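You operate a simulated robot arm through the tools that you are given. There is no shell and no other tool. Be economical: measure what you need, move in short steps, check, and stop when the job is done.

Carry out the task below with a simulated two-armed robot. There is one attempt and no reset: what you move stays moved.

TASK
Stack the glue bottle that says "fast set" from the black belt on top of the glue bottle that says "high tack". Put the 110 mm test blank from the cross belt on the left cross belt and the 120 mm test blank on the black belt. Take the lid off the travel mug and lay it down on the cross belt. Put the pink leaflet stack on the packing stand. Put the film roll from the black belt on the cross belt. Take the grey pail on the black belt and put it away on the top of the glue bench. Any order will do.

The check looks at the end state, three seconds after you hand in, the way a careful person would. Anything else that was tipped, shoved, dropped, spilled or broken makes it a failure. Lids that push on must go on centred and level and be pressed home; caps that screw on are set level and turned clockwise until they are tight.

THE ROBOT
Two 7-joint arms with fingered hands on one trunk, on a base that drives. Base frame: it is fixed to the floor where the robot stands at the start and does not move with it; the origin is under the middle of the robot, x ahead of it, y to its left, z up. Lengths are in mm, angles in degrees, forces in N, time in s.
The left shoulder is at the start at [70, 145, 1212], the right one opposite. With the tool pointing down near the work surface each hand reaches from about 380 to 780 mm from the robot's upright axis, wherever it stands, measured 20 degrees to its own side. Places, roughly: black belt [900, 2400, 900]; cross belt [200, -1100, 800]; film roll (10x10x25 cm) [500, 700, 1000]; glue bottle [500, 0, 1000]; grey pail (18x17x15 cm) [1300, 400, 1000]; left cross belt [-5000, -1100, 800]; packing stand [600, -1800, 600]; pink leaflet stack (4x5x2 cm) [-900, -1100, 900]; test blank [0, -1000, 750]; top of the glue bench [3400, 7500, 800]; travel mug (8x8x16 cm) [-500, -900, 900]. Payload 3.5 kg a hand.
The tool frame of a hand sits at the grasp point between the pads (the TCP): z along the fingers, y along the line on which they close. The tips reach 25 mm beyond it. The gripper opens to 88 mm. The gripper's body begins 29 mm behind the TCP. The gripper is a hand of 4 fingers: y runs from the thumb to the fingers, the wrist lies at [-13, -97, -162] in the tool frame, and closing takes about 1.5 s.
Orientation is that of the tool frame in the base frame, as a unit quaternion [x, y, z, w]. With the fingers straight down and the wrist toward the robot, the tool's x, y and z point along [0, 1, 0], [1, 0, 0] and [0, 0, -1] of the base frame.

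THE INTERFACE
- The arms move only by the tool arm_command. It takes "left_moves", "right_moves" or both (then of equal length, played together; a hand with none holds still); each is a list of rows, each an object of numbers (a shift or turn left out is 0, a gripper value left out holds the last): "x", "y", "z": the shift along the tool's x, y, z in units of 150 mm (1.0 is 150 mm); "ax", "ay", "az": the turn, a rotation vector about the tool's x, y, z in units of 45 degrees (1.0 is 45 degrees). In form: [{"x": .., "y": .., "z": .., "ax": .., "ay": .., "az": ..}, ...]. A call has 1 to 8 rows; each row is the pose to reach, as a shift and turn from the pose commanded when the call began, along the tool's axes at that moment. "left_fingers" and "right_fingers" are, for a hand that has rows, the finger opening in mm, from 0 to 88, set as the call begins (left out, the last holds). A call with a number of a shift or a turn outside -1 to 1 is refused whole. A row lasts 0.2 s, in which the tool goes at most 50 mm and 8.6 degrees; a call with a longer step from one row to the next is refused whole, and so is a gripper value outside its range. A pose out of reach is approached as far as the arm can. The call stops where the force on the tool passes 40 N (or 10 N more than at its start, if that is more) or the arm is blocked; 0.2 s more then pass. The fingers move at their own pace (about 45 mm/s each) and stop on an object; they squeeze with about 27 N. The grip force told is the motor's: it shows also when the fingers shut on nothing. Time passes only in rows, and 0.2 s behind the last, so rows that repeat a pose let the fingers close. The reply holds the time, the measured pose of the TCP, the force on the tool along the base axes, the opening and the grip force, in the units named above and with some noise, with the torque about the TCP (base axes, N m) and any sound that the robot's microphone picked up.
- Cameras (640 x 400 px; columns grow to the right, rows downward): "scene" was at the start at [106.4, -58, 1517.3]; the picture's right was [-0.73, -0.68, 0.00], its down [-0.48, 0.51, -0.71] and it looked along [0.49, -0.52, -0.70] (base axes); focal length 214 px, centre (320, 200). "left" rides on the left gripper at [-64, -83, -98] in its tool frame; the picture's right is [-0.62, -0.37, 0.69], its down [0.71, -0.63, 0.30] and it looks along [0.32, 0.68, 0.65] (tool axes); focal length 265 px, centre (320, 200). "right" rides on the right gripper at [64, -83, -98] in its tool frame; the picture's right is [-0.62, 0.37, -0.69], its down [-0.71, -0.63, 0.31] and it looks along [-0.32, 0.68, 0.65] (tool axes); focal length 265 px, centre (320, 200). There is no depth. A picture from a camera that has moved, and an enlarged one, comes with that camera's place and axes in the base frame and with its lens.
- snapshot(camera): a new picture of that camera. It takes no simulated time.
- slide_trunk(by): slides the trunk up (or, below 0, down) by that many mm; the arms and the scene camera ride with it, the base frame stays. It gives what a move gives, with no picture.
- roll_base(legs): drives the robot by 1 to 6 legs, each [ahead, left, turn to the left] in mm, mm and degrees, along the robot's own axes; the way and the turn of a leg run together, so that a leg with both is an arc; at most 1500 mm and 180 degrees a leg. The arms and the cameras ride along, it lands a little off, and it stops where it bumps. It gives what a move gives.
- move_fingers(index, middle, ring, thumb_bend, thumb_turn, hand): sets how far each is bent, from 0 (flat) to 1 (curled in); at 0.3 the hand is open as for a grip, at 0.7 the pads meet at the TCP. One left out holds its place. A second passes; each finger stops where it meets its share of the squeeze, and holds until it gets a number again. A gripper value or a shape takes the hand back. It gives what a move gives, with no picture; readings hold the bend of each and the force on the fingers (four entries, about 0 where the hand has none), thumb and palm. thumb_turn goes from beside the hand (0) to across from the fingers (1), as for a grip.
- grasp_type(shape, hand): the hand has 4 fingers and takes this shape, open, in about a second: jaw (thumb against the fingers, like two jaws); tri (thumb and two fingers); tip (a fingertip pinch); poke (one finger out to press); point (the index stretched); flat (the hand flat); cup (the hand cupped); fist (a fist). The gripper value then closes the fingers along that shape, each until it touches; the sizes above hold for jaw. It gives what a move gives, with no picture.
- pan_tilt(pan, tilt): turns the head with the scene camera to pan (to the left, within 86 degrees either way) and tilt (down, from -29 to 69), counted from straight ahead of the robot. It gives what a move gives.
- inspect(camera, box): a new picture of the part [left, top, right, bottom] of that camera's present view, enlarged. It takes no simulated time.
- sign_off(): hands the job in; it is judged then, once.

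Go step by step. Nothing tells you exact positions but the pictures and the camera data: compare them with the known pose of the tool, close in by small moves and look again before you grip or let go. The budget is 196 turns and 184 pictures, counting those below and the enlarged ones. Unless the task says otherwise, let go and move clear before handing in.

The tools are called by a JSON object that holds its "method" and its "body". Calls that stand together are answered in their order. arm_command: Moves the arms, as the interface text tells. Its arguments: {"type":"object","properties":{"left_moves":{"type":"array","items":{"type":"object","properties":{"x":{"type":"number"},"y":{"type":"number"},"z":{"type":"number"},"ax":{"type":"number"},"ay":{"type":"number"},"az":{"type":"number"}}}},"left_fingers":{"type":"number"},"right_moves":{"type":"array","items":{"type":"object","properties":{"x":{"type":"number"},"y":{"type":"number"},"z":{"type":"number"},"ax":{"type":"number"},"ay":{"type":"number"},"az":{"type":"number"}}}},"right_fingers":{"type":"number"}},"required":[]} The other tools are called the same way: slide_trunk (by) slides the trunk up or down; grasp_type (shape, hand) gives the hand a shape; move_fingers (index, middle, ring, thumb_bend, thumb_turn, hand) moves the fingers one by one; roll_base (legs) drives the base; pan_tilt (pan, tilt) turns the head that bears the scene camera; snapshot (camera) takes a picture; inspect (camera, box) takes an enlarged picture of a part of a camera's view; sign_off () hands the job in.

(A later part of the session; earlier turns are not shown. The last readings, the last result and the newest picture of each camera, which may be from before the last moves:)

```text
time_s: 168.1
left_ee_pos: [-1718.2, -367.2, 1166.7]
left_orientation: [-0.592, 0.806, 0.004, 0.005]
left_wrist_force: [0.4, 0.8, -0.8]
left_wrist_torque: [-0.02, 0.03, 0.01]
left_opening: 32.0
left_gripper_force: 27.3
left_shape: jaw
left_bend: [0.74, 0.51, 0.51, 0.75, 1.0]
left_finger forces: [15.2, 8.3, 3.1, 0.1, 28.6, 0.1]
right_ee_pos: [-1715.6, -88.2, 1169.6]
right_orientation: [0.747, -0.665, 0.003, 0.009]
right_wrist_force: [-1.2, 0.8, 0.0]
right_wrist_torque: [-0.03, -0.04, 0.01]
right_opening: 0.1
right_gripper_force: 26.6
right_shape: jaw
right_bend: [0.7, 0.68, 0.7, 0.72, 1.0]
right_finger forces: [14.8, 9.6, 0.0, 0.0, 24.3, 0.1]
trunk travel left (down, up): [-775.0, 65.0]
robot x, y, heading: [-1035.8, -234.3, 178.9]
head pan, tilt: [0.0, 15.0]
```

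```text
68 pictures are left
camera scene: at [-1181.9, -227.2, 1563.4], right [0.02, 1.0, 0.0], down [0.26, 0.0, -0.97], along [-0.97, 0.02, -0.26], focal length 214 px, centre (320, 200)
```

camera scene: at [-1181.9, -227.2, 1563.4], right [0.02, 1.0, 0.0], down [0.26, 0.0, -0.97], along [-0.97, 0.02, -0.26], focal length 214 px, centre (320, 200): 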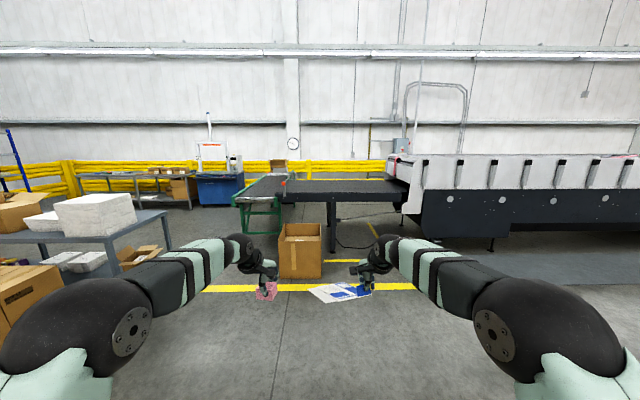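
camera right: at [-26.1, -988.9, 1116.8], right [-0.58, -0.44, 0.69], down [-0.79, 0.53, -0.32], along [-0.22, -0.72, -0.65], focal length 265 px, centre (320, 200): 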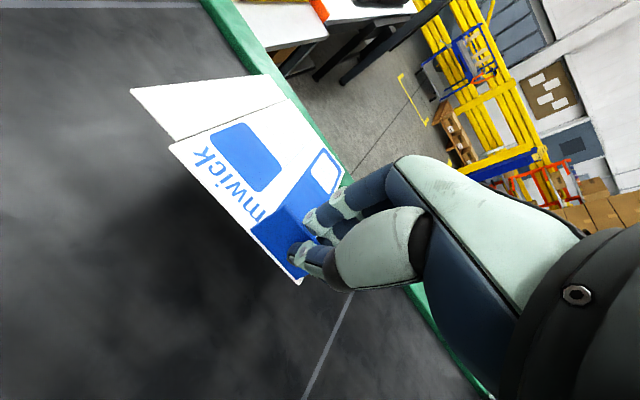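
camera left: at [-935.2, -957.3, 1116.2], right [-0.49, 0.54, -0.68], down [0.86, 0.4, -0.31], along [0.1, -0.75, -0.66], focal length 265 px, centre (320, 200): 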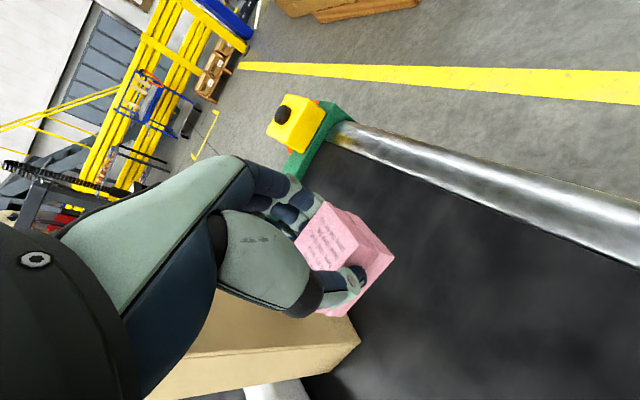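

A mirrored station is ahead; its green cross belt is near [-4800, -1400..-1100], with a carton on the floor in between. I drive around and closer.

{"method": "roll_base", "body": {"legs": [[1000, 0, 1], [0, 780, 0], [900, 0, 0]]}}

{"method": "pan_tilt", "body": {"pan": 0, "tilt": 25}}

{"method": "snapshot", "body": {"camera": "scene"}}

```text
time_s: 181.5
left_ee_pos: [-3626.1, -1140.1, 1167.4]
left_orientation: [-0.595, 0.804, 0.005, 0.005]
left_wrist_force: [0.1, -0.2, -0.6]
left_wrist_torque: [0.0, 0.01, 0.01]
left_opening: 31.6
left_gripper_force: 27.0
left_shape: jaw
left_bend: [0.74, 0.51, 0.51, 0.75, 1.0]
left_finger forces: [15.2, 8.2, 3.2, 0.1, 29.0, 0.0]
right_ee_pos: [-3626.8, -860.6, 1170.1]
right_orientation: [0.75, -0.662, 0.002, 0.008]
right_wrist_force: [-0.3, -0.1, -0.4]
right_wrist_torque: [0.03, -0.02, 0.0]
right_opening: 0.1
right_gripper_force: 27.0
right_shape: jaw
right_bend: [0.7, 0.68, 0.7, 0.72, 1.0]
right_finger forces: [14.8, 9.5, 0.1, 0.1, 24.3, 0.0]
trunk travel left (down, up): [-775.0, 65.0]
robot x, y, heading: [-2947.5, -995.0, 179.3]
head pan, tilt: [0.0, 15.0]
```

```text
time_s: 182.2
left_ee_pos: [-3627.9, -1141.3, 1167.6]
left_orientation: [-0.595, 0.804, 0.004, 0.004]
left_wrist_force: [0.5, 0.7, -1.1]
left_wrist_torque: [0.0, 0.05, 0.03]
left_opening: 31.9
left_gripper_force: 26.9
left_shape: jaw
left_bend: [0.74, 0.51, 0.51, 0.75, 1.0]
left_finger forces: [15.2, 8.4, 3.2, 0.0, 29.0, 0.0]
right_ee_pos: [-3627.6, -860.6, 1169.1]
right_orientation: [0.75, -0.661, 0.002, 0.008]
right_wrist_force: [-0.7, 0.0, 0.2]
right_wrist_torque: [0.04, -0.03, 0.02]
right_opening: 0.0
right_gripper_force: 26.7
right_shape: jaw
right_bend: [0.7, 0.68, 0.7, 0.72, 1.0]
right_finger forces: [14.8, 9.6, 0.1, 0.0, 24.3, 0.0]
trunk travel left (down, up): [-775.0, 65.0]
robot x, y, heading: [-2948.5, -998.2, 179.4]
head pan, tilt: [0.0, 25.0]
```

```text
67 pictures are left
camera scene: at [-3091.0, -995.0, 1547.3], right [0.01, 1.0, 0.0], down [0.42, 0.0, -0.91], along [-0.91, 0.01, -0.42], focal length 214 px, centre (320, 200)
```

scene: 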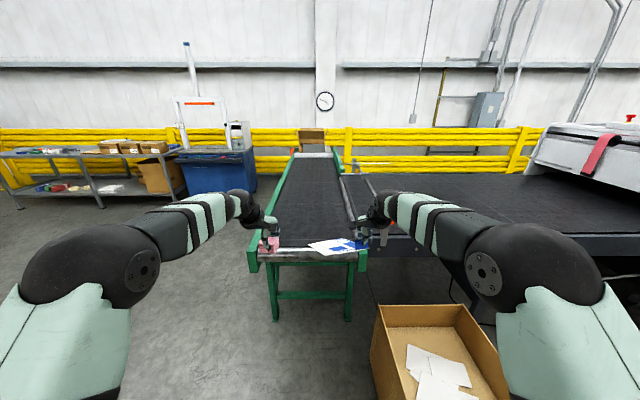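

The left cross belt runs straight ahead, east end at about x -3980. I drive up to it.

{"method": "roll_base", "body": {"legs": [[0, 60, 0], [590, 0, 0]]}}

{"method": "pan_tilt", "body": {"pan": 0, "tilt": 50}}

{"method": "snapshot", "body": {"camera": "scene"}}

```text
time_s: 186.1
left_ee_pos: [-4213.2, -1197.8, 1168.7]
left_orientation: [-0.596, 0.803, 0.003, 0.005]
left_wrist_force: [-0.5, -0.2, 0.4]
left_wrist_torque: [-0.03, -0.01, 0.02]
left_opening: 31.8
left_gripper_force: 27.2
left_shape: jaw
left_bend: [0.74, 0.51, 0.51, 0.75, 1.0]
left_finger forces: [15.3, 8.4, 3.2, 0.0, 28.9, 0.0]
right_ee_pos: [-4216.3, -917.9, 1169.1]
right_orientation: [0.751, -0.66, 0.002, 0.009]
right_wrist_force: [-0.1, -0.3, 0.3]
right_wrist_torque: [0.04, -0.01, 0.0]
right_opening: 0.1
right_gripper_force: 26.8
right_shape: jaw
right_bend: [0.7, 0.68, 0.7, 0.72, 1.0]
right_finger forces: [14.8, 9.7, 0.0, 0.0, 24.3, 0.0]
trunk travel left (down, up): [-775.0, 65.0]
robot x, y, heading: [-3538.7, -1057.2, 179.7]
head pan, tilt: [0.0, 25.0]
```

```text
time_s: 187.0
left_ee_pos: [-4215.1, -1196.9, 1165.6]
left_orientation: [-0.597, 0.802, 0.004, 0.004]
left_wrist_force: [-0.4, -0.5, -1.1]
left_wrist_torque: [0.02, -0.02, -0.01]
left_opening: 31.6
left_gripper_force: 26.9
left_shape: jaw
left_bend: [0.74, 0.51, 0.51, 0.75, 1.0]
left_finger forces: [15.1, 8.3, 3.2, 0.1, 28.8, 0.1]
right_ee_pos: [-4216.3, -916.9, 1169.3]
right_orientation: [0.751, -0.66, 0.002, 0.008]
right_wrist_force: [-0.2, -0.6, -0.5]
right_wrist_torque: [0.01, -0.01, 0.0]
right_opening: 0.0
right_gripper_force: 27.0
right_shape: jaw
right_bend: [0.7, 0.68, 0.7, 0.72, 1.0]
right_finger forces: [14.7, 9.7, 0.0, 0.1, 24.2, 0.0]
trunk travel left (down, up): [-775.0, 65.0]
robot x, y, heading: [-3537.0, -1053.6, 179.5]
head pan, tilt: [0.0, 50.0]
```

```text
66 pictures are left
camera scene: at [-3664.7, -1051.1, 1509.8], right [0.01, 1.0, 0.0], down [0.77, -0.01, -0.64], along [-0.64, 0.0, -0.77], focal length 214 px, centre (320, 200)
```

scene: 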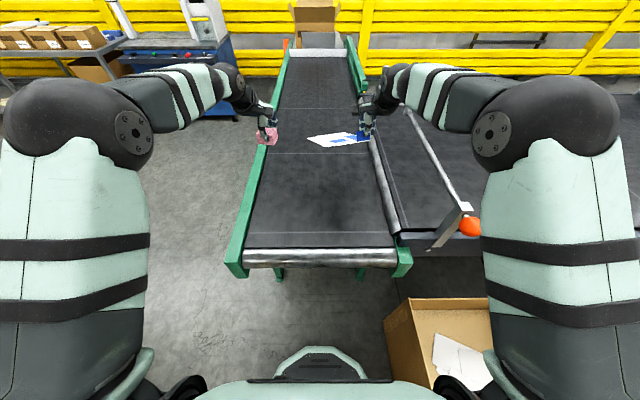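

The belt below is empty. I lower the blue blank.

{"method": "arm_command", "body": {"right_moves": [{"z": 0.25}, {"z": 0.5}, {"z": 0.75}, {"z": 1.0}]}}

{"method": "arm_command", "body": {"right_moves": [{"z": 0.2}, {"z": 0.4}, {"z": 0.6}, {"z": 0.75}]}}

{"method": "snapshot", "body": {"camera": "right"}}

{"method": "inspect", "body": {"camera": "scene", "box": [270, 120, 430, 260]}}

```text
time_s: 188.0
left_ee_pos: [-4217.4, -1197.0, 1166.0]
left_orientation: [-0.596, 0.803, 0.003, 0.005]
left_wrist_force: [0.1, -0.6, 0.0]
left_wrist_torque: [0.01, -0.01, -0.03]
left_opening: 31.7
left_gripper_force: 26.9
left_shape: jaw
left_bend: [0.74, 0.51, 0.51, 0.75, 1.0]
left_finger forces: [15.1, 8.4, 3.1, 0.0, 28.9, 0.1]
right_ee_pos: [-4217.2, -922.9, 1018.0]
right_orientation: [0.752, -0.66, 0.003, 0.008]
right_wrist_force: [0.6, 0.1, -1.1]
right_wrist_torque: [0.05, -0.01, 0.01]
right_opening: 0.0
right_gripper_force: 27.0
right_shape: jaw
right_bend: [0.7, 0.68, 0.7, 0.72, 1.0]
right_finger forces: [14.9, 9.8, 0.1, 0.0, 24.4, 0.0]
trunk travel left (down, up): [-775.0, 65.0]
robot x, y, heading: [-3538.8, -1057.2, 179.7]
head pan, tilt: [0.0, 50.0]
```

```text
time_s: 189.0
left_ee_pos: [-4216.7, -1197.3, 1165.4]
left_orientation: [-0.596, 0.803, 0.003, 0.005]
left_wrist_force: [0.0, 0.6, 0.1]
left_wrist_torque: [0.0, -0.02, -0.01]
left_opening: 31.8
left_gripper_force: 27.0
left_shape: jaw
left_bend: [0.74, 0.51, 0.51, 0.75, 1.0]
left_finger forces: [15.2, 8.4, 3.2, 0.0, 29.0, 0.1]
right_ee_pos: [-4217.2, -920.6, 905.9]
right_orientation: [0.751, -0.66, 0.002, 0.009]
right_wrist_force: [0.6, 0.6, 0.7]
right_wrist_torque: [0.01, 0.1, 0.05]
right_opening: 0.0
right_gripper_force: 26.8
right_shape: jaw
right_bend: [0.7, 0.68, 0.7, 0.71, 1.0]
right_finger forces: [13.7, 10.8, 0.1, 0.0, 25.0, 0.1]
trunk travel left (down, up): [-775.0, 65.0]
robot x, y, heading: [-3537.2, -1052.0, 179.8]
head pan, tilt: [0.0, 50.0]
```

```text
65 pictures are left
camera right: at [-4127.2, -973.0, 1004.4], right [-0.44, 0.58, 0.69], down [0.53, 0.78, -0.32], along [-0.72, 0.22, -0.65], focal length 265 px, centre (320, 200)
```

right: 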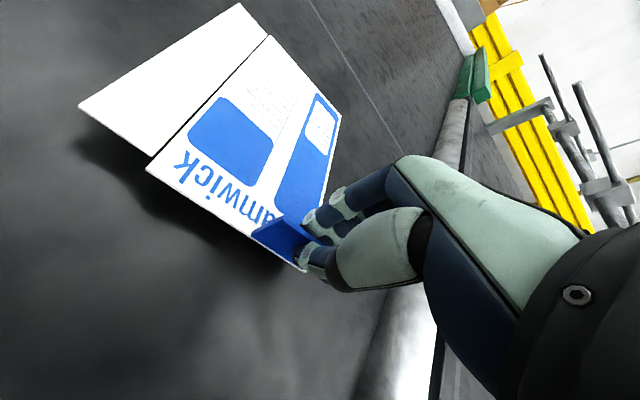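

```text
2.86 times, centred on (350, 190) of scene
camera zoom: at [-3664.8, -1050.8, 1509.8], right [0.01, 1.0, 0.0], down [0.77, -0.01, -0.64], along [-0.64, 0.0, -0.77], focal length 613 px, centre (234, 229)
```

zoom: 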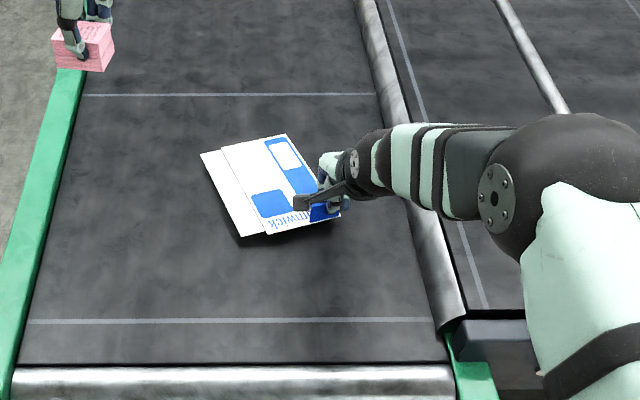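

Slightly tilted and nearly down; I lower until contact, then release.

{"method": "arm_command", "body": {"right_moves": [{"z": 0.03}, {"z": 0.06}, {"z": 0.09}, {"z": 0.09}]}}

{"method": "arm_command", "body": {"right_moves": [{"z": 0.02}, {"z": 0.03}, {"z": 0.03}]}}

```text
time_s: 190.0
left_ee_pos: [-4215.0, -1197.4, 1167.7]
left_orientation: [-0.596, 0.803, 0.004, 0.004]
left_wrist_force: [-0.1, -0.6, 0.7]
left_wrist_torque: [0.03, 0.0, 0.03]
left_opening: 31.8
left_gripper_force: 27.2
left_shape: jaw
left_bend: [0.74, 0.51, 0.51, 0.75, 1.0]
left_finger forces: [15.2, 8.3, 3.2, 0.0, 29.0, 0.0]
right_ee_pos: [-4217.4, -921.2, 893.3]
right_orientation: [0.751, -0.66, 0.003, 0.008]
right_wrist_force: [0.9, -0.2, 0.5]
right_wrist_torque: [0.03, 0.09, 0.02]
right_opening: 0.0
right_gripper_force: 27.0
right_shape: jaw
right_bend: [0.7, 0.68, 0.7, 0.7, 1.0]
right_finger forces: [14.0, 10.9, 0.1, 0.0, 25.2, 0.0]
trunk travel left (down, up): [-775.0, 65.0]
robot x, y, heading: [-3535.7, -1049.8, 179.9]
head pan, tilt: [0.0, 50.0]
```

```text
time_s: 190.8
left_ee_pos: [-4214.1, -1198.3, 1168.7]
left_orientation: [-0.596, 0.803, 0.004, 0.005]
left_wrist_force: [-0.8, 0.0, -0.6]
left_wrist_torque: [0.0, 0.02, 0.01]
left_opening: 31.9
left_gripper_force: 27.2
left_shape: jaw
left_bend: [0.74, 0.51, 0.51, 0.75, 1.0]
left_finger forces: [15.2, 8.4, 3.1, 0.0, 29.0, 0.1]
right_ee_pos: [-4217.1, -922.6, 889.4]
right_orientation: [0.752, -0.659, 0.002, 0.009]
right_wrist_force: [0.3, -0.5, 3.7]
right_wrist_torque: [0.02, 0.15, 0.02]
right_opening: 0.2
right_gripper_force: 26.5
right_shape: jaw
right_bend: [0.7, 0.68, 0.7, 0.7, 1.0]
right_finger forces: [14.3, 11.4, 0.2, 0.1, 26.2, 0.1]
trunk travel left (down, up): [-775.0, 65.0]
robot x, y, heading: [-3537.7, -1052.8, 179.5]
head pan, tilt: [0.0, 50.0]
```

Light contact. I open and lift away.

{"method": "arm_command", "body": {"right_moves": [{}, {}, {}, {}, {}, {}], "right_fingers": 60}}

{"method": "arm_command", "body": {"right_moves": [{"z": -0.15}, {"z": -0.4}, {"z": -0.7}, {"z": -1.0}]}}

{"method": "snapshot", "body": {"camera": "right"}}

```text
time_s: 192.2
left_ee_pos: [-4216.0, -1198.2, 1166.6]
left_orientation: [-0.597, 0.802, 0.003, 0.005]
left_wrist_force: [0.1, -0.4, -0.5]
left_wrist_torque: [0.0, -0.02, 0.04]
left_opening: 31.8
left_gripper_force: 26.8
left_shape: jaw
left_bend: [0.74, 0.51, 0.51, 0.75, 1.0]
left_finger forces: [15.1, 8.4, 3.3, 0.0, 29.0, 0.1]
right_ee_pos: [-4219.0, -922.4, 888.9]
right_orientation: [0.751, -0.66, 0.002, 0.009]
right_wrist_force: [0.2, -0.1, -0.7]
right_wrist_torque: [0.02, -0.04, -0.04]
right_opening: 59.8
right_gripper_force: 0.0
right_shape: jaw
right_bend: [0.28, 0.38, 0.35, 0.6, 1.0]
right_finger forces: [0.0, 0.0, 0.0, 0.0, 0.0, 0.1]
trunk travel left (down, up): [-775.0, 65.0]
robot x, y, heading: [-3537.5, -1050.5, 179.4]
head pan, tilt: [0.0, 50.0]
```

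```text
time_s: 193.2
left_ee_pos: [-4214.4, -1197.6, 1168.7]
left_orientation: [-0.596, 0.803, 0.003, 0.006]
left_wrist_force: [1.0, -0.4, -0.9]
left_wrist_torque: [0.0, -0.01, -0.01]
left_opening: 31.7
left_gripper_force: 26.8
left_shape: jaw
left_bend: [0.74, 0.51, 0.51, 0.75, 1.0]
left_finger forces: [15.3, 8.3, 3.2, 0.1, 28.9, 0.1]
right_ee_pos: [-4215.3, -917.9, 1040.2]
right_orientation: [0.751, -0.66, 0.003, 0.008]
right_wrist_force: [-0.5, -0.8, 0.7]
right_wrist_torque: [-0.01, -0.01, 0.02]
right_opening: 60.1
right_gripper_force: 0.3
right_shape: jaw
right_bend: [0.28, 0.38, 0.34, 0.6, 1.0]
right_finger forces: [0.0, 0.0, 0.0, 0.0, 0.1, 0.0]
trunk travel left (down, up): [-775.0, 65.0]
robot x, y, heading: [-3539.6, -1053.6, 179.7]
head pan, tilt: [0.0, 50.0]
```

```text
63 pictures are left
camera right: at [-4124.1, -969.4, 1137.7], right [-0.44, 0.58, 0.69], down [0.53, 0.78, -0.32], along [-0.72, 0.22, -0.65], focal length 265 px, centre (320, 200)
```

right: 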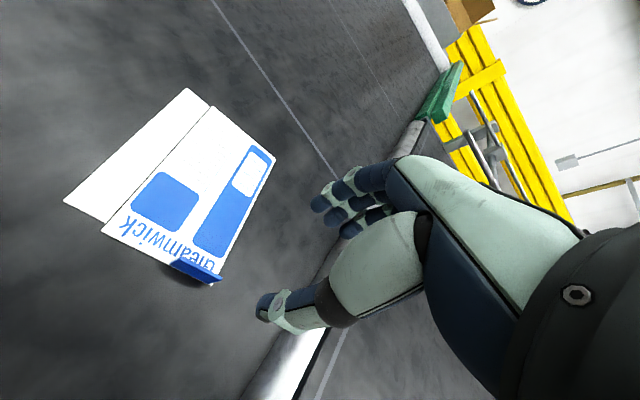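

Blue blank placed. Now the pink stack goes to the packing stand: I back out, turn around and drive to its west side.

{"method": "arm_command", "body": {"right_moves": [{"z": -0.25}, {"z": -0.5}, {"z": -0.75}]}}

{"method": "roll_base", "body": {"legs": [[-1500, 0, 0], [0, 0, 180], [400, 0, 0], [0, -800, 0], [700, 0, 0]]}}

{"method": "pan_tilt", "body": {"pan": 0, "tilt": 30}}

{"method": "snapshot", "body": {"camera": "scene"}}

```text
time_s: 194.0
left_ee_pos: [-4214.8, -1197.7, 1166.8]
left_orientation: [-0.597, 0.802, 0.003, 0.005]
left_wrist_force: [0.5, 0.4, -0.9]
left_wrist_torque: [-0.02, -0.01, 0.01]
left_opening: 31.5
left_gripper_force: 26.6
left_shape: jaw
left_bend: [0.74, 0.51, 0.51, 0.75, 1.0]
left_finger forces: [15.1, 8.4, 3.3, 0.0, 29.1, 0.0]
right_ee_pos: [-4216.3, -917.0, 1152.1]
right_orientation: [0.751, -0.66, 0.002, 0.008]
right_wrist_force: [0.0, 0.2, -0.2]
right_wrist_torque: [0.03, 0.0, 0.02]
right_opening: 60.1
right_gripper_force: 0.1
right_shape: jaw
right_bend: [0.28, 0.38, 0.34, 0.6, 1.0]
right_finger forces: [0.0, 0.1, 0.0, 0.1, 0.0, 0.1]
trunk travel left (down, up): [-775.0, 65.0]
robot x, y, heading: [-3540.4, -1054.8, 179.7]
head pan, tilt: [0.0, 50.0]
```

```text
time_s: 218.2
left_ee_pos: [-270.0, -1696.2, 1168.3]
left_orientation: [0.798, 0.603, -0.005, 0.003]
left_wrist_force: [0.2, -0.4, -0.4]
left_wrist_torque: [0.01, 0.01, -0.01]
left_opening: 30.0
left_gripper_force: 26.8
left_shape: jaw
left_bend: [0.75, 0.55, 0.53, 0.76, 1.0]
left_finger forces: [19.6, 5.2, 4.1, 0.1, 24.6, 0.1]
right_ee_pos: [-262.9, -1976.4, 1151.3]
right_orientation: [0.653, 0.757, 0.008, -0.002]
right_wrist_force: [0.4, -0.7, -0.3]
right_wrist_torque: [0.0, -0.01, -0.04]
right_opening: 59.9
right_gripper_force: 0.0
right_shape: jaw
right_bend: [0.28, 0.38, 0.34, 0.6, 1.0]
right_finger forces: [0.0, 0.0, 0.0, 0.1, 0.0, 0.0]
trunk travel left (down, up): [-775.0, 65.0]
robot x, y, heading: [-942.8, -1851.0, 0.8]
head pan, tilt: [0.0, 50.0]
```

```text
time_s: 219.0
left_ee_pos: [-268.2, -1696.2, 1167.4]
left_orientation: [0.797, 0.605, -0.005, 0.004]
left_wrist_force: [-0.4, 0.3, -0.6]
left_wrist_torque: [0.02, -0.02, 0.04]
left_opening: 30.2
left_gripper_force: 26.9
left_shape: jaw
left_bend: [0.75, 0.55, 0.53, 0.76, 1.0]
left_finger forces: [19.6, 5.2, 4.1, 0.0, 24.7, 0.0]
right_ee_pos: [-261.3, -1975.9, 1151.4]
right_orientation: [0.652, 0.759, 0.007, -0.002]
right_wrist_force: [-0.8, -0.5, -0.2]
right_wrist_torque: [0.0, 0.0, -0.01]
right_opening: 60.1
right_gripper_force: 0.0
right_shape: jaw
right_bend: [0.28, 0.38, 0.34, 0.6, 1.0]
right_finger forces: [0.0, 0.0, 0.0, 0.0, 0.0, 0.1]
trunk travel left (down, up): [-775.0, 65.0]
robot x, y, heading: [-947.5, -1853.0, 0.6]
head pan, tilt: [0.0, 30.0]
```

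```text
62 pictures are left
camera scene: at [-802.3, -1849.2, 1539.2], right [0.01, -1.0, 0.0], down [-0.5, -0.01, -0.87], along [0.87, 0.01, -0.5], focal length 214 px, centre (320, 200)
```

scene: 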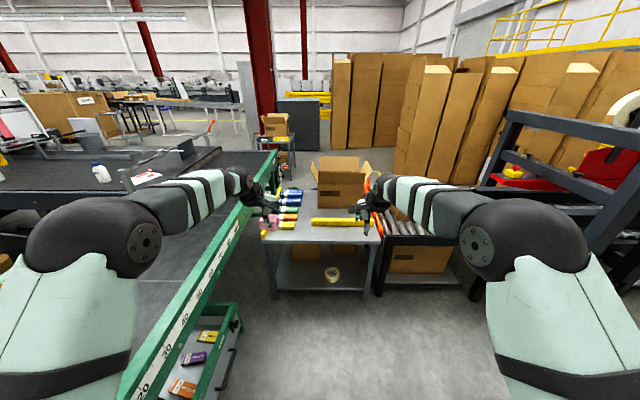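

The packing stand is straight ahead (front edge x≈290, top z≈600). I zoom on its top to choose a free spot.

{"method": "inspect", "body": {"camera": "scene", "box": [240, 170, 400, 300]}}

```text
3.08 times, centred on (320, 235) of scene
camera zoom: at [-802.3, -1849.2, 1539.2], right [0.01, -1.0, 0.0], down [-0.5, -0.01, -0.87], along [0.87, 0.01, -0.5], focal length 660 px, centre (320, 92)
```

zoom: 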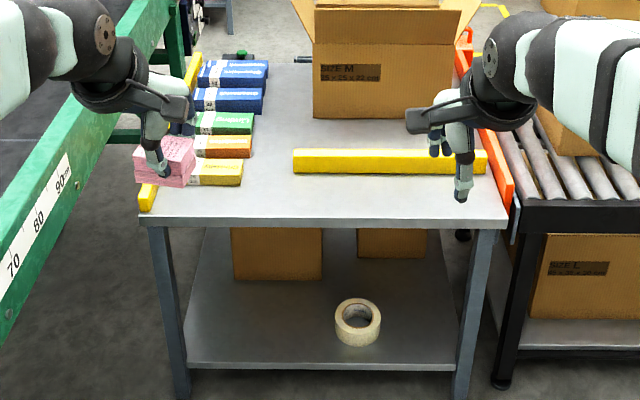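

Free strip at about [385, -1745]. I drive up and lower the trunk by 300 mm.

{"method": "roll_base", "body": {"legs": [[0, -55, 0], [650, 0, 0]]}}

{"method": "slide_trunk", "body": {"by": -300}}

{"method": "pan_tilt", "body": {"pan": 5, "tilt": 50}}

{"method": "snapshot", "body": {"camera": "scene"}}

{"method": "snapshot", "body": {"camera": "left"}}

```text
time_s: 223.2
left_ee_pos: [376.2, -1737.8, 1167.2]
left_orientation: [0.795, 0.606, -0.004, 0.004]
left_wrist_force: [0.6, 0.7, -0.1]
left_wrist_torque: [0.03, -0.02, 0.02]
left_opening: 30.2
left_gripper_force: 27.1
left_shape: jaw
left_bend: [0.75, 0.55, 0.53, 0.76, 1.0]
left_finger forces: [19.7, 5.1, 4.0, 0.0, 24.7, 0.1]
right_ee_pos: [384.0, -2016.9, 1150.8]
right_orientation: [0.65, 0.76, 0.008, -0.002]
right_wrist_force: [-0.4, -0.3, -0.6]
right_wrist_torque: [-0.03, 0.0, -0.01]
right_opening: 60.2
right_gripper_force: 0.0
right_shape: jaw
right_bend: [0.28, 0.38, 0.34, 0.6, 1.0]
right_finger forces: [0.1, 0.1, 0.0, 0.0, 0.0, 0.0]
trunk travel left (down, up): [-775.0, 65.0]
robot x, y, heading: [-296.3, -1898.8, 1.2]
head pan, tilt: [0.0, 30.0]
```

```text
time_s: 226.2
left_ee_pos: [376.5, -1737.4, 867.3]
left_orientation: [0.795, 0.607, -0.004, 0.003]
left_wrist_force: [0.0, 0.1, -0.8]
left_wrist_torque: [-0.01, -0.02, 0.02]
left_opening: 30.3
left_gripper_force: 26.9
left_shape: jaw
left_bend: [0.75, 0.55, 0.53, 0.76, 1.0]
left_finger forces: [19.5, 5.2, 4.2, 0.0, 24.8, 0.0]
right_ee_pos: [385.6, -2017.9, 851.1]
right_orientation: [0.65, 0.76, 0.007, -0.002]
right_wrist_force: [0.2, 0.4, -0.4]
right_wrist_torque: [-0.03, -0.02, 0.0]
right_opening: 60.1
right_gripper_force: 0.1
right_shape: jaw
right_bend: [0.28, 0.38, 0.34, 0.6, 1.0]
right_finger forces: [0.0, 0.0, 0.0, 0.0, 0.1, 0.1]
trunk travel left (down, up): [-475.0, 365.0]
robot x, y, heading: [-297.5, -1900.0, 1.0]
head pan, tilt: [0.0, 30.0]
```

```text
time_s: 227.0
left_ee_pos: [376.7, -1737.4, 867.4]
left_orientation: [0.794, 0.608, -0.005, 0.004]
left_wrist_force: [0.0, -0.4, -1.5]
left_wrist_torque: [-0.05, 0.0, 0.0]
left_opening: 30.1
left_gripper_force: 26.8
left_shape: jaw
left_bend: [0.75, 0.55, 0.53, 0.76, 1.0]
left_finger forces: [19.5, 5.1, 4.2, 0.1, 24.8, 0.0]
right_ee_pos: [385.6, -2016.3, 851.6]
right_orientation: [0.65, 0.76, 0.008, -0.002]
right_wrist_force: [-0.9, 0.4, 0.3]
right_wrist_torque: [-0.02, 0.03, 0.0]
right_opening: 60.0
right_gripper_force: 0.1
right_shape: jaw
right_bend: [0.28, 0.38, 0.34, 0.6, 1.0]
right_finger forces: [0.1, 0.0, 0.1, 0.0, 0.1, 0.0]
trunk travel left (down, up): [-475.0, 365.0]
robot x, y, heading: [-296.1, -1896.0, 1.2]
head pan, tilt: [5.0, 50.0]
```

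```text
60 pictures are left
camera scene: at [-169.7, -1887.8, 1209.8], right [0.11, -0.99, 0.0], down [-0.76, -0.08, -0.64], along [0.64, 0.07, -0.77], focal length 214 px, centre (320, 200)
```

scene: 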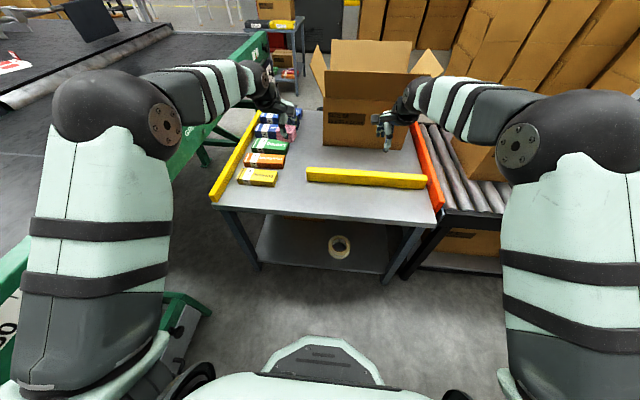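

```text
59 pictures are left
camera left: at [279.6, -1775.4, 966.6], right [-0.52, -0.51, -0.68], down [-0.42, 0.85, -0.31], along [0.74, 0.12, -0.66], focal length 265 px, centre (320, 200)
```

left: 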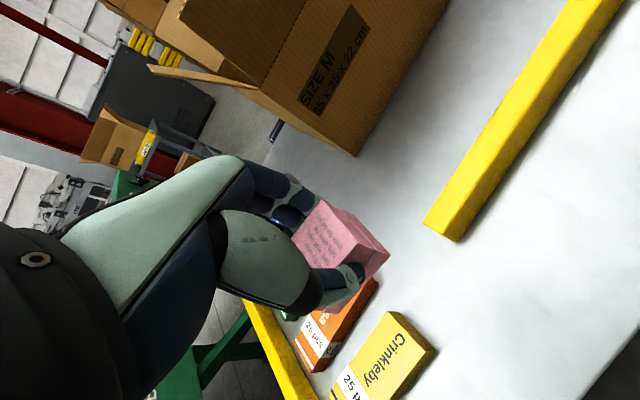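

I shift slightly back to stay clear of the yellow bar and lower the stack.

{"method": "arm_command", "body": {"left_moves": [{"x": 0.015, "y": -0.18, "z": 0.1}, {"x": 0.015, "y": -0.18, "z": 0.4}, {"x": 0.015, "y": -0.18, "z": 0.7}, {"x": 0.015, "y": -0.18, "z": 1.0}]}}

{"method": "arm_command", "body": {"left_moves": [{"z": 0.15}, {"z": 0.3}, {"z": 0.4}]}}

{"method": "snapshot", "body": {"camera": "left"}}

```text
time_s: 228.0
left_ee_pos: [349.2, -1728.4, 714.3]
left_orientation: [0.795, 0.607, -0.006, 0.004]
left_wrist_force: [0.3, 0.3, -1.0]
left_wrist_torque: [0.0, 0.0, -0.05]
left_opening: 30.1
left_gripper_force: 26.8
left_shape: jaw
left_bend: [0.75, 0.55, 0.53, 0.76, 1.0]
left_finger forces: [19.7, 5.1, 4.1, 0.0, 25.1, 0.1]
right_ee_pos: [386.7, -2016.9, 850.8]
right_orientation: [0.65, 0.76, 0.007, -0.003]
right_wrist_force: [-0.7, 0.5, -0.8]
right_wrist_torque: [-0.01, 0.05, -0.03]
right_opening: 59.8
right_gripper_force: 0.0
right_shape: jaw
right_bend: [0.28, 0.38, 0.34, 0.6, 1.0]
right_finger forces: [0.0, 0.0, 0.0, 0.0, 0.0, 0.0]
trunk travel left (down, up): [-475.0, 365.0]
robot x, y, heading: [-295.9, -1899.8, 1.1]
head pan, tilt: [5.0, 50.0]
```

```text
time_s: 228.8
left_ee_pos: [350.2, -1731.7, 659.0]
left_orientation: [0.795, 0.607, -0.005, 0.004]
left_wrist_force: [0.0, -0.4, 0.1]
left_wrist_torque: [0.0, 0.03, 0.02]
left_opening: 30.3
left_gripper_force: 28.0
left_shape: jaw
left_bend: [0.75, 0.55, 0.53, 0.76, 1.0]
left_finger forces: [19.7, 4.9, 4.2, 0.1, 25.2, 0.0]
right_ee_pos: [386.3, -2017.8, 851.6]
right_orientation: [0.65, 0.76, 0.008, -0.002]
right_wrist_force: [0.6, 0.5, -0.6]
right_wrist_torque: [0.03, 0.0, 0.02]
right_opening: 59.7
right_gripper_force: 0.0
right_shape: jaw
right_bend: [0.28, 0.38, 0.34, 0.6, 1.0]
right_finger forces: [0.0, 0.0, 0.0, 0.0, 0.1, 0.1]
trunk travel left (down, up): [-475.0, 365.0]
robot x, y, heading: [-299.0, -1899.4, 1.2]
head pan, tilt: [5.0, 50.0]
```

```text
58 pictures are left
camera left: at [253.2, -1769.7, 757.8], right [-0.52, -0.51, -0.68], down [-0.42, 0.85, -0.31], along [0.74, 0.12, -0.66], focal length 265 px, centre (320, 200)
```

left: 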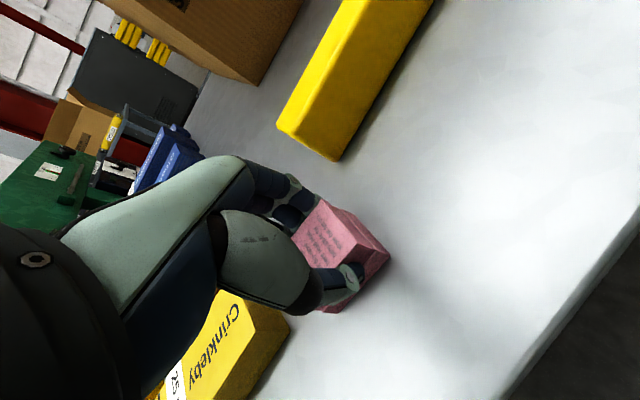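

Clear around. I lower in small steps to contact.

{"method": "arm_command", "body": {"left_moves": [{"z": 0.04}, {"z": 0.08}, {"z": 0.12}, {"z": 0.12}]}}

{"method": "arm_command", "body": {"left_moves": [{"z": 0.03}, {"z": 0.06}, {"z": 0.06}]}}

```text
time_s: 229.5
left_ee_pos: [356.8, -1732.0, 657.5]
left_orientation: [0.795, 0.607, 0.006, 0.015]
left_wrist_force: [-6.6, -0.7, 22.9]
left_wrist_torque: [0.0, 0.63, 0.04]
left_opening: 30.2
left_gripper_force: 27.7
left_shape: jaw
left_bend: [0.75, 0.56, 0.54, 0.78, 1.0]
left_finger forces: [21.2, 5.1, 4.9, 0.0, 49.6, 0.0]
right_ee_pos: [383.8, -2017.0, 852.9]
right_orientation: [0.65, 0.76, 0.008, -0.002]
right_wrist_force: [-0.6, 0.4, -0.2]
right_wrist_torque: [0.0, -0.01, 0.01]
right_opening: 59.9
right_gripper_force: 0.1
right_shape: jaw
right_bend: [0.28, 0.38, 0.34, 0.6, 1.0]
right_finger forces: [0.0, 0.0, 0.1, 0.1, 0.0, 0.0]
trunk travel left (down, up): [-475.0, 365.0]
robot x, y, heading: [-298.4, -1895.8, 1.2]
head pan, tilt: [5.0, 50.0]
stopped in row 3 (left hand): the force on the tool passed its limit at 43 N (the readings are from after the stop); the commanded pose is now the measured one
```

```text
time_s: 230.0
left_ee_pos: [360.8, -1732.1, 659.2]
left_orientation: [0.794, 0.608, 0.011, 0.019]
left_wrist_force: [-6.1, 0.2, 21.7]
left_wrist_torque: [0.01, 0.59, 0.0]
left_opening: 30.1
left_gripper_force: 27.1
left_shape: jaw
left_bend: [0.75, 0.56, 0.54, 0.78, 1.0]
left_finger forces: [21.6, 5.1, 4.9, 0.0, 50.2, 0.0]
right_ee_pos: [383.9, -2017.3, 851.5]
right_orientation: [0.65, 0.76, 0.008, -0.002]
right_wrist_force: [0.8, -0.9, 0.3]
right_wrist_torque: [-0.01, 0.05, 0.01]
right_opening: 60.0
right_gripper_force: 0.1
right_shape: jaw
right_bend: [0.28, 0.38, 0.34, 0.6, 1.0]
right_finger forces: [0.0, 0.1, 0.0, 0.0, 0.0, 0.0]
trunk travel left (down, up): [-475.0, 365.0]
robot x, y, heading: [-299.5, -1901.1, 1.1]
head pan, tilt: [5.0, 50.0]
stopped in row 2 (left hand): the force on the tool passed its limit at 42 N (the readings are from after the stop); the commanded pose is now the measured one
```

Contact at TCP z 657. I check before releasing.

{"method": "arm_command", "body": {"left_moves": [{"z": -0.01}, {"z": -0.015}]}}

{"method": "snapshot", "body": {"camera": "left"}}

{"method": "inspect", "body": {"camera": "scene", "box": [200, 90, 360, 220]}}

```text
time_s: 230.6
left_ee_pos: [359.3, -1732.5, 657.3]
left_orientation: [0.794, 0.607, 0.009, 0.018]
left_wrist_force: [2.9, -0.1, 17.7]
left_wrist_torque: [-0.08, 0.15, -0.03]
left_opening: 30.5
left_gripper_force: 27.0
left_shape: jaw
left_bend: [0.75, 0.56, 0.53, 0.78, 1.0]
left_finger forces: [26.6, 7.1, 6.2, 0.0, 39.8, 0.0]
right_ee_pos: [384.2, -2017.4, 852.5]
right_orientation: [0.65, 0.76, 0.009, -0.001]
right_wrist_force: [-1.0, -0.5, -0.5]
right_wrist_torque: [-0.03, -0.03, -0.01]
right_opening: 59.9
right_gripper_force: 0.1
right_shape: jaw
right_bend: [0.28, 0.38, 0.34, 0.6, 1.0]
right_finger forces: [0.1, 0.1, 0.0, 0.0, 0.0, 0.0]
trunk travel left (down, up): [-475.0, 365.0]
robot x, y, heading: [-298.2, -1897.9, 1.1]
head pan, tilt: [5.0, 50.0]
```

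```text
57 pictures are left
camera left: at [258.3, -1769.6, 753.6], right [-0.49, -0.51, -0.7], down [-0.41, 0.85, -0.33], along [0.77, 0.12, -0.63], focal length 265 px, centre (320, 200)
```

left: 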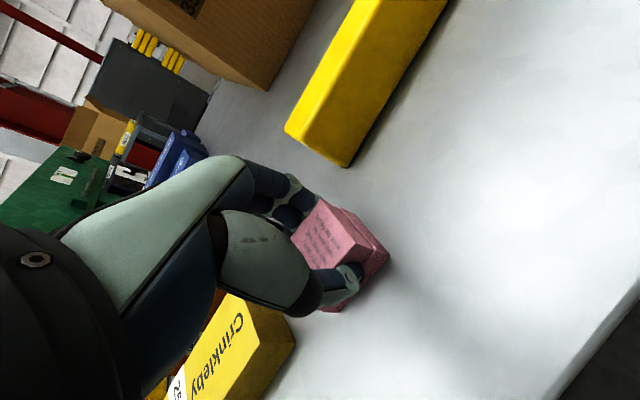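

```text
3.08 times, centred on (280, 155) of scene
camera zoom: at [-172.3, -1888.6, 1210.1], right [0.11, -0.99, 0.0], down [-0.76, -0.08, -0.64], along [0.64, 0.07, -0.76], focal length 660 px, centre (443, 338)
```

zoom: 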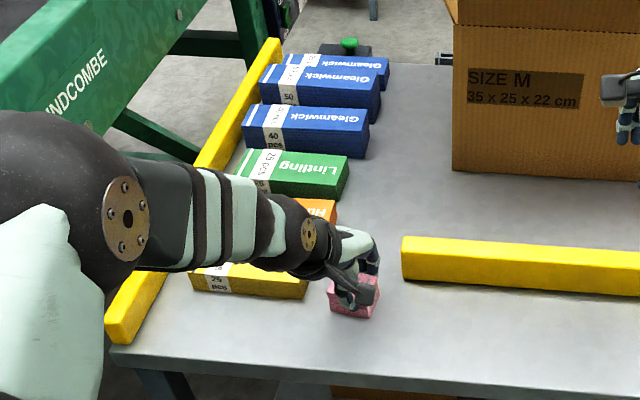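

It sits on the stand. I open moderately and lift.

{"method": "arm_command", "body": {"left_moves": [{}, {}, {}, {}, {}], "left_fingers": 58}}

{"method": "arm_command", "body": {"left_moves": [{"z": -0.15}, {"z": -0.4}, {"z": -0.7}, {"z": -1.0}]}}

{"method": "snapshot", "body": {"camera": "left"}}

```text
time_s: 231.8
left_ee_pos: [358.4, -1730.8, 656.3]
left_orientation: [0.794, 0.607, 0.008, 0.015]
left_wrist_force: [-2.6, 2.1, 12.3]
left_wrist_torque: [0.03, -0.24, 0.04]
left_opening: 55.5
left_gripper_force: 0.0
left_shape: jaw
left_bend: [0.28, 0.42, 0.35, 0.61, 1.0]
left_finger forces: [0.0, 21.8, 0.1, 0.1, 0.0, 0.0]
right_ee_pos: [384.9, -2016.5, 852.8]
right_orientation: [0.65, 0.76, 0.007, -0.002]
right_wrist_force: [0.0, 0.4, 0.4]
right_wrist_torque: [0.04, -0.01, -0.01]
right_opening: 59.9
right_gripper_force: 0.1
right_shape: jaw
right_bend: [0.28, 0.38, 0.34, 0.6, 1.0]
right_finger forces: [0.0, 0.1, 0.0, 0.0, 0.1, 0.1]
trunk travel left (down, up): [-475.0, 365.0]
robot x, y, heading: [-294.8, -1897.0, 1.2]
head pan, tilt: [5.0, 50.0]
```

```text
time_s: 232.8
left_ee_pos: [352.8, -1730.3, 806.0]
left_orientation: [0.795, 0.606, 0.007, 0.016]
left_wrist_force: [-0.6, 0.2, 0.0]
left_wrist_torque: [-0.02, 0.0, -0.01]
left_opening: 57.7
left_gripper_force: 0.0
left_shape: jaw
left_bend: [0.28, 0.38, 0.35, 0.61, 1.0]
left_finger forces: [0.1, 0.1, 0.0, 0.0, 0.0, 0.0]
right_ee_pos: [385.3, -2017.0, 851.7]
right_orientation: [0.651, 0.759, 0.009, -0.002]
right_wrist_force: [0.1, 0.2, -0.1]
right_wrist_torque: [-0.01, -0.01, -0.03]
right_opening: 59.9
right_gripper_force: 0.1
right_shape: jaw
right_bend: [0.28, 0.38, 0.34, 0.6, 1.0]
right_finger forces: [0.0, 0.1, 0.1, 0.0, 0.1, 0.1]
trunk travel left (down, up): [-475.0, 365.0]
robot x, y, heading: [-295.1, -1898.4, 0.8]
head pan, tilt: [5.0, 50.0]
```

```text
55 pictures are left
camera left: at [252.0, -1768.7, 901.6], right [-0.5, -0.51, -0.7], down [-0.41, 0.85, -0.33], along [0.76, 0.12, -0.63], focal length 265 px, centre (320, 200)
```

left: 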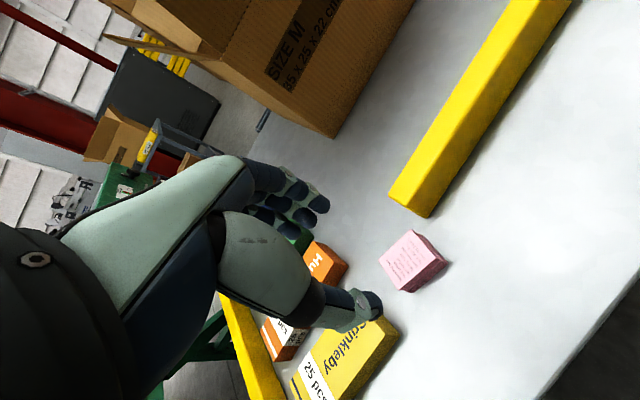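

Pink stack is on the stand. Now for the pail I must find a way to the far side of the black belt; I raise the trunk, back off and look around.

{"method": "arm_command", "body": {"left_moves": [{"z": -0.3}, {"z": -0.6}, {"z": -0.9}]}}

{"method": "slide_trunk", "body": {"by": 300}}

{"method": "roll_base", "body": {"legs": [[-900, 0, 0]]}}

{"method": "pan_tilt", "body": {"pan": -50, "tilt": 15}}

{"method": "snapshot", "body": {"camera": "scene"}}

{"method": "pan_tilt", "body": {"pan": 86, "tilt": 15}}

{"method": "snapshot", "body": {"camera": "scene"}}

```text
time_s: 233.6
left_ee_pos: [350.2, -1729.2, 942.6]
left_orientation: [0.794, 0.607, 0.007, 0.016]
left_wrist_force: [-0.2, -0.3, -0.4]
left_wrist_torque: [0.01, 0.0, -0.01]
left_opening: 57.5
left_gripper_force: 0.1
left_shape: jaw
left_bend: [0.28, 0.38, 0.35, 0.61, 1.0]
left_finger forces: [0.0, 0.0, 0.0, 0.0, 0.0, 0.1]
right_ee_pos: [384.6, -2017.3, 851.2]
right_orientation: [0.65, 0.759, 0.009, -0.002]
right_wrist_force: [0.3, 0.5, -0.1]
right_wrist_torque: [-0.01, 0.0, 0.02]
right_opening: 59.8
right_gripper_force: 0.1
right_shape: jaw
right_bend: [0.28, 0.38, 0.34, 0.6, 1.0]
right_finger forces: [0.1, 0.0, 0.0, 0.0, 0.1, 0.0]
trunk travel left (down, up): [-475.0, 365.0]
robot x, y, heading: [-296.0, -1892.8, 1.4]
head pan, tilt: [5.0, 50.0]
```

```text
time_s: 236.6
left_ee_pos: [351.6, -1729.0, 1240.0]
left_orientation: [0.794, 0.607, 0.006, 0.016]
left_wrist_force: [-0.5, -0.4, 0.6]
left_wrist_torque: [-0.01, 0.02, 0.05]
left_opening: 57.4
left_gripper_force: 0.0
left_shape: jaw
left_bend: [0.28, 0.38, 0.35, 0.61, 1.0]
left_finger forces: [0.0, 0.1, 0.0, 0.1, 0.0, 0.0]
right_ee_pos: [385.7, -2016.2, 1151.2]
right_orientation: [0.65, 0.76, 0.008, -0.002]
right_wrist_force: [0.4, 1.1, 0.0]
right_wrist_torque: [0.02, -0.03, -0.02]
right_opening: 59.8
right_gripper_force: 0.1
right_shape: jaw
right_bend: [0.28, 0.38, 0.34, 0.6, 1.0]
right_finger forces: [0.0, 0.0, 0.0, 0.1, 0.1, 0.0]
trunk travel left (down, up): [-775.0, 65.0]
robot x, y, heading: [-299.0, -1898.5, 1.2]
head pan, tilt: [5.0, 50.0]
```

```text
time_s: 241.3
left_ee_pos: [-542.7, -1751.4, 1240.3]
left_orientation: [0.801, 0.599, 0.006, 0.016]
left_wrist_force: [0.3, -0.5, 0.1]
left_wrist_torque: [0.0, 0.01, -0.03]
left_opening: 57.7
left_gripper_force: 0.0
left_shape: jaw
left_bend: [0.28, 0.38, 0.35, 0.61, 1.0]
left_finger forces: [0.0, 0.0, 0.0, 0.1, 0.1, 0.0]
right_ee_pos: [-513.2, -2039.1, 1150.1]
right_orientation: [0.657, 0.754, 0.008, -0.003]
right_wrist_force: [0.0, 0.7, 0.6]
right_wrist_torque: [0.0, -0.01, 0.01]
right_opening: 59.8
right_gripper_force: 0.0
right_shape: jaw
right_bend: [0.28, 0.38, 0.34, 0.6, 1.0]
right_finger forces: [0.1, 0.0, 0.0, 0.0, 0.1, 0.0]
trunk travel left (down, up): [-775.0, 65.0]
robot x, y, heading: [-1191.9, -1909.3, -0.1]
head pan, tilt: [5.0, 50.0]
```

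```text
time_s: 242.5
left_ee_pos: [-543.8, -1750.5, 1240.9]
left_orientation: [0.801, 0.598, 0.006, 0.015]
left_wrist_force: [-0.3, 0.9, 0.4]
left_wrist_torque: [-0.02, -0.01, -0.03]
left_opening: 57.6
left_gripper_force: 0.1
left_shape: jaw
left_bend: [0.28, 0.38, 0.35, 0.61, 1.0]
left_finger forces: [0.1, 0.1, 0.0, 0.0, 0.1, 0.0]
right_ee_pos: [-514.0, -2038.3, 1151.0]
right_orientation: [0.657, 0.754, 0.007, -0.003]
right_wrist_force: [-0.6, -0.4, -0.6]
right_wrist_torque: [-0.04, 0.0, -0.01]
right_opening: 60.0
right_gripper_force: 0.0
right_shape: jaw
right_bend: [0.28, 0.38, 0.34, 0.6, 1.0]
right_finger forces: [0.0, 0.1, 0.0, 0.0, 0.0, 0.0]
trunk travel left (down, up): [-775.0, 65.0]
robot x, y, heading: [-1197.4, -1907.7, 0.2]
head pan, tilt: [-50.0, 15.0]
```

```text
54 pictures are left
camera scene: at [-1084.2, -1977.3, 1563.5], right [-0.77, -0.64, 0.0], down [-0.17, 0.2, -0.97], along [0.62, -0.74, -0.26], focal length 214 px, centre (320, 200)
```

scene: 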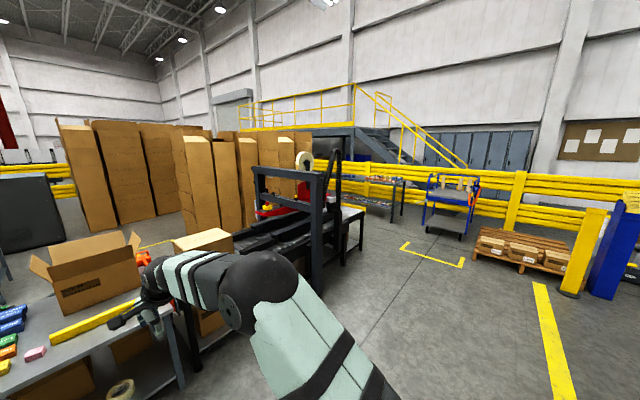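

```text
time_s: 244.7
left_ee_pos: [-544.0, -1750.1, 1240.8]
left_orientation: [0.8, 0.599, 0.006, 0.016]
left_wrist_force: [-0.1, 0.0, -0.7]
left_wrist_torque: [0.01, 0.01, -0.02]
left_opening: 57.8
left_gripper_force: 0.1
left_shape: jaw
left_bend: [0.28, 0.38, 0.35, 0.61, 1.0]
left_finger forces: [0.0, 0.0, 0.0, 0.1, 0.0, 0.0]
right_ee_pos: [-514.2, -2041.3, 1151.9]
right_orientation: [0.658, 0.753, 0.008, -0.003]
right_wrist_force: [0.4, -0.4, 1.2]
right_wrist_torque: [0.0, 0.02, 0.01]
right_opening: 60.1
right_gripper_force: 0.0
right_shape: jaw
right_bend: [0.28, 0.38, 0.34, 0.6, 1.0]
right_finger forces: [0.0, 0.0, 0.0, 0.0, 0.0, 0.1]
trunk travel left (down, up): [-775.0, 65.0]
robot x, y, heading: [-1192.6, -1909.0, 0.2]
head pan, tilt: [85.9, 15.0]
```

```text
53 pictures are left
camera scene: at [-1137.7, -1812.6, 1563.5], right [1.0, -0.07, 0.0], down [-0.02, -0.26, -0.97], along [0.07, 0.96, -0.26], focal length 214 px, centre (320, 200)
```

scene: 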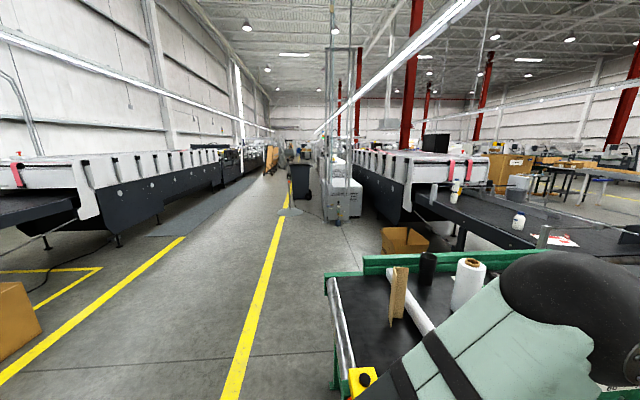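

There seems to be a southern passage around the packing machine. I drive down to y≈-4900 and look east.

{"method": "roll_base", "body": {"legs": [[0, -1500, 0], [0, -1500, 0]]}}

{"method": "pan_tilt", "body": {"pan": 15, "tilt": 15}}

{"method": "snapshot", "body": {"camera": "scene"}}

```text
time_s: 259.3
left_ee_pos: [-524.4, -4761.1, 1240.5]
left_orientation: [0.796, 0.604, 0.007, 0.016]
left_wrist_force: [0.7, 0.1, -0.2]
left_wrist_torque: [-0.03, 0.01, -0.01]
left_opening: 57.9
left_gripper_force: 0.2
left_shape: jaw
left_bend: [0.28, 0.38, 0.35, 0.61, 1.0]
left_finger forces: [0.0, 0.0, 0.1, 0.1, 0.0, 0.1]
right_ee_pos: [-492.1, -5049.3, 1151.6]
right_orientation: [0.653, 0.757, 0.008, -0.003]
right_wrist_force: [-0.2, -0.3, -0.4]
right_wrist_torque: [-0.03, 0.04, 0.03]
right_opening: 59.7
right_gripper_force: 0.1
right_shape: jaw
right_bend: [0.28, 0.38, 0.34, 0.6, 1.0]
right_finger forces: [0.0, 0.1, 0.1, 0.0, 0.0, 0.1]
trunk travel left (down, up): [-775.0, 65.0]
robot x, y, heading: [-1171.8, -4922.8, 0.6]
head pan, tilt: [85.9, 15.0]
```

```text
time_s: 260.7
left_ee_pos: [-524.0, -4761.5, 1239.7]
left_orientation: [0.797, 0.604, 0.007, 0.015]
left_wrist_force: [-1.1, 0.3, 0.5]
left_wrist_torque: [-0.01, 0.01, 0.02]
left_opening: 57.6
left_gripper_force: 0.0
left_shape: jaw
left_bend: [0.28, 0.38, 0.35, 0.61, 1.0]
left_finger forces: [0.0, 0.0, 0.0, 0.1, 0.0, 0.0]
right_ee_pos: [-491.7, -5050.3, 1150.3]
right_orientation: [0.653, 0.757, 0.008, -0.002]
right_wrist_force: [0.2, -0.3, -0.3]
right_wrist_torque: [0.0, -0.01, -0.04]
right_opening: 60.0
right_gripper_force: 0.1
right_shape: jaw
right_bend: [0.28, 0.38, 0.34, 0.6, 1.0]
right_finger forces: [0.0, 0.0, 0.0, 0.1, 0.0, 0.1]
trunk travel left (down, up): [-775.0, 65.0]
robot x, y, heading: [-1173.2, -4924.0, 0.7]
head pan, tilt: [15.0, 15.0]
```

```text
52 pictures are left
camera scene: at [-1033.1, -4898.9, 1563.5], right [0.27, -0.96, 0.0], down [-0.25, -0.07, -0.97], along [0.93, 0.26, -0.26], focal length 214 px, centre (320, 200)
```

scene: 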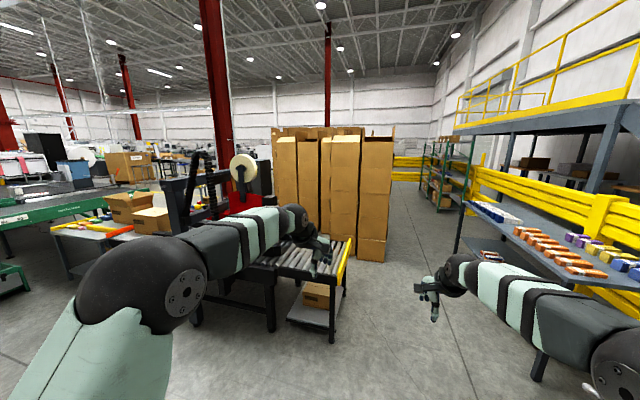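

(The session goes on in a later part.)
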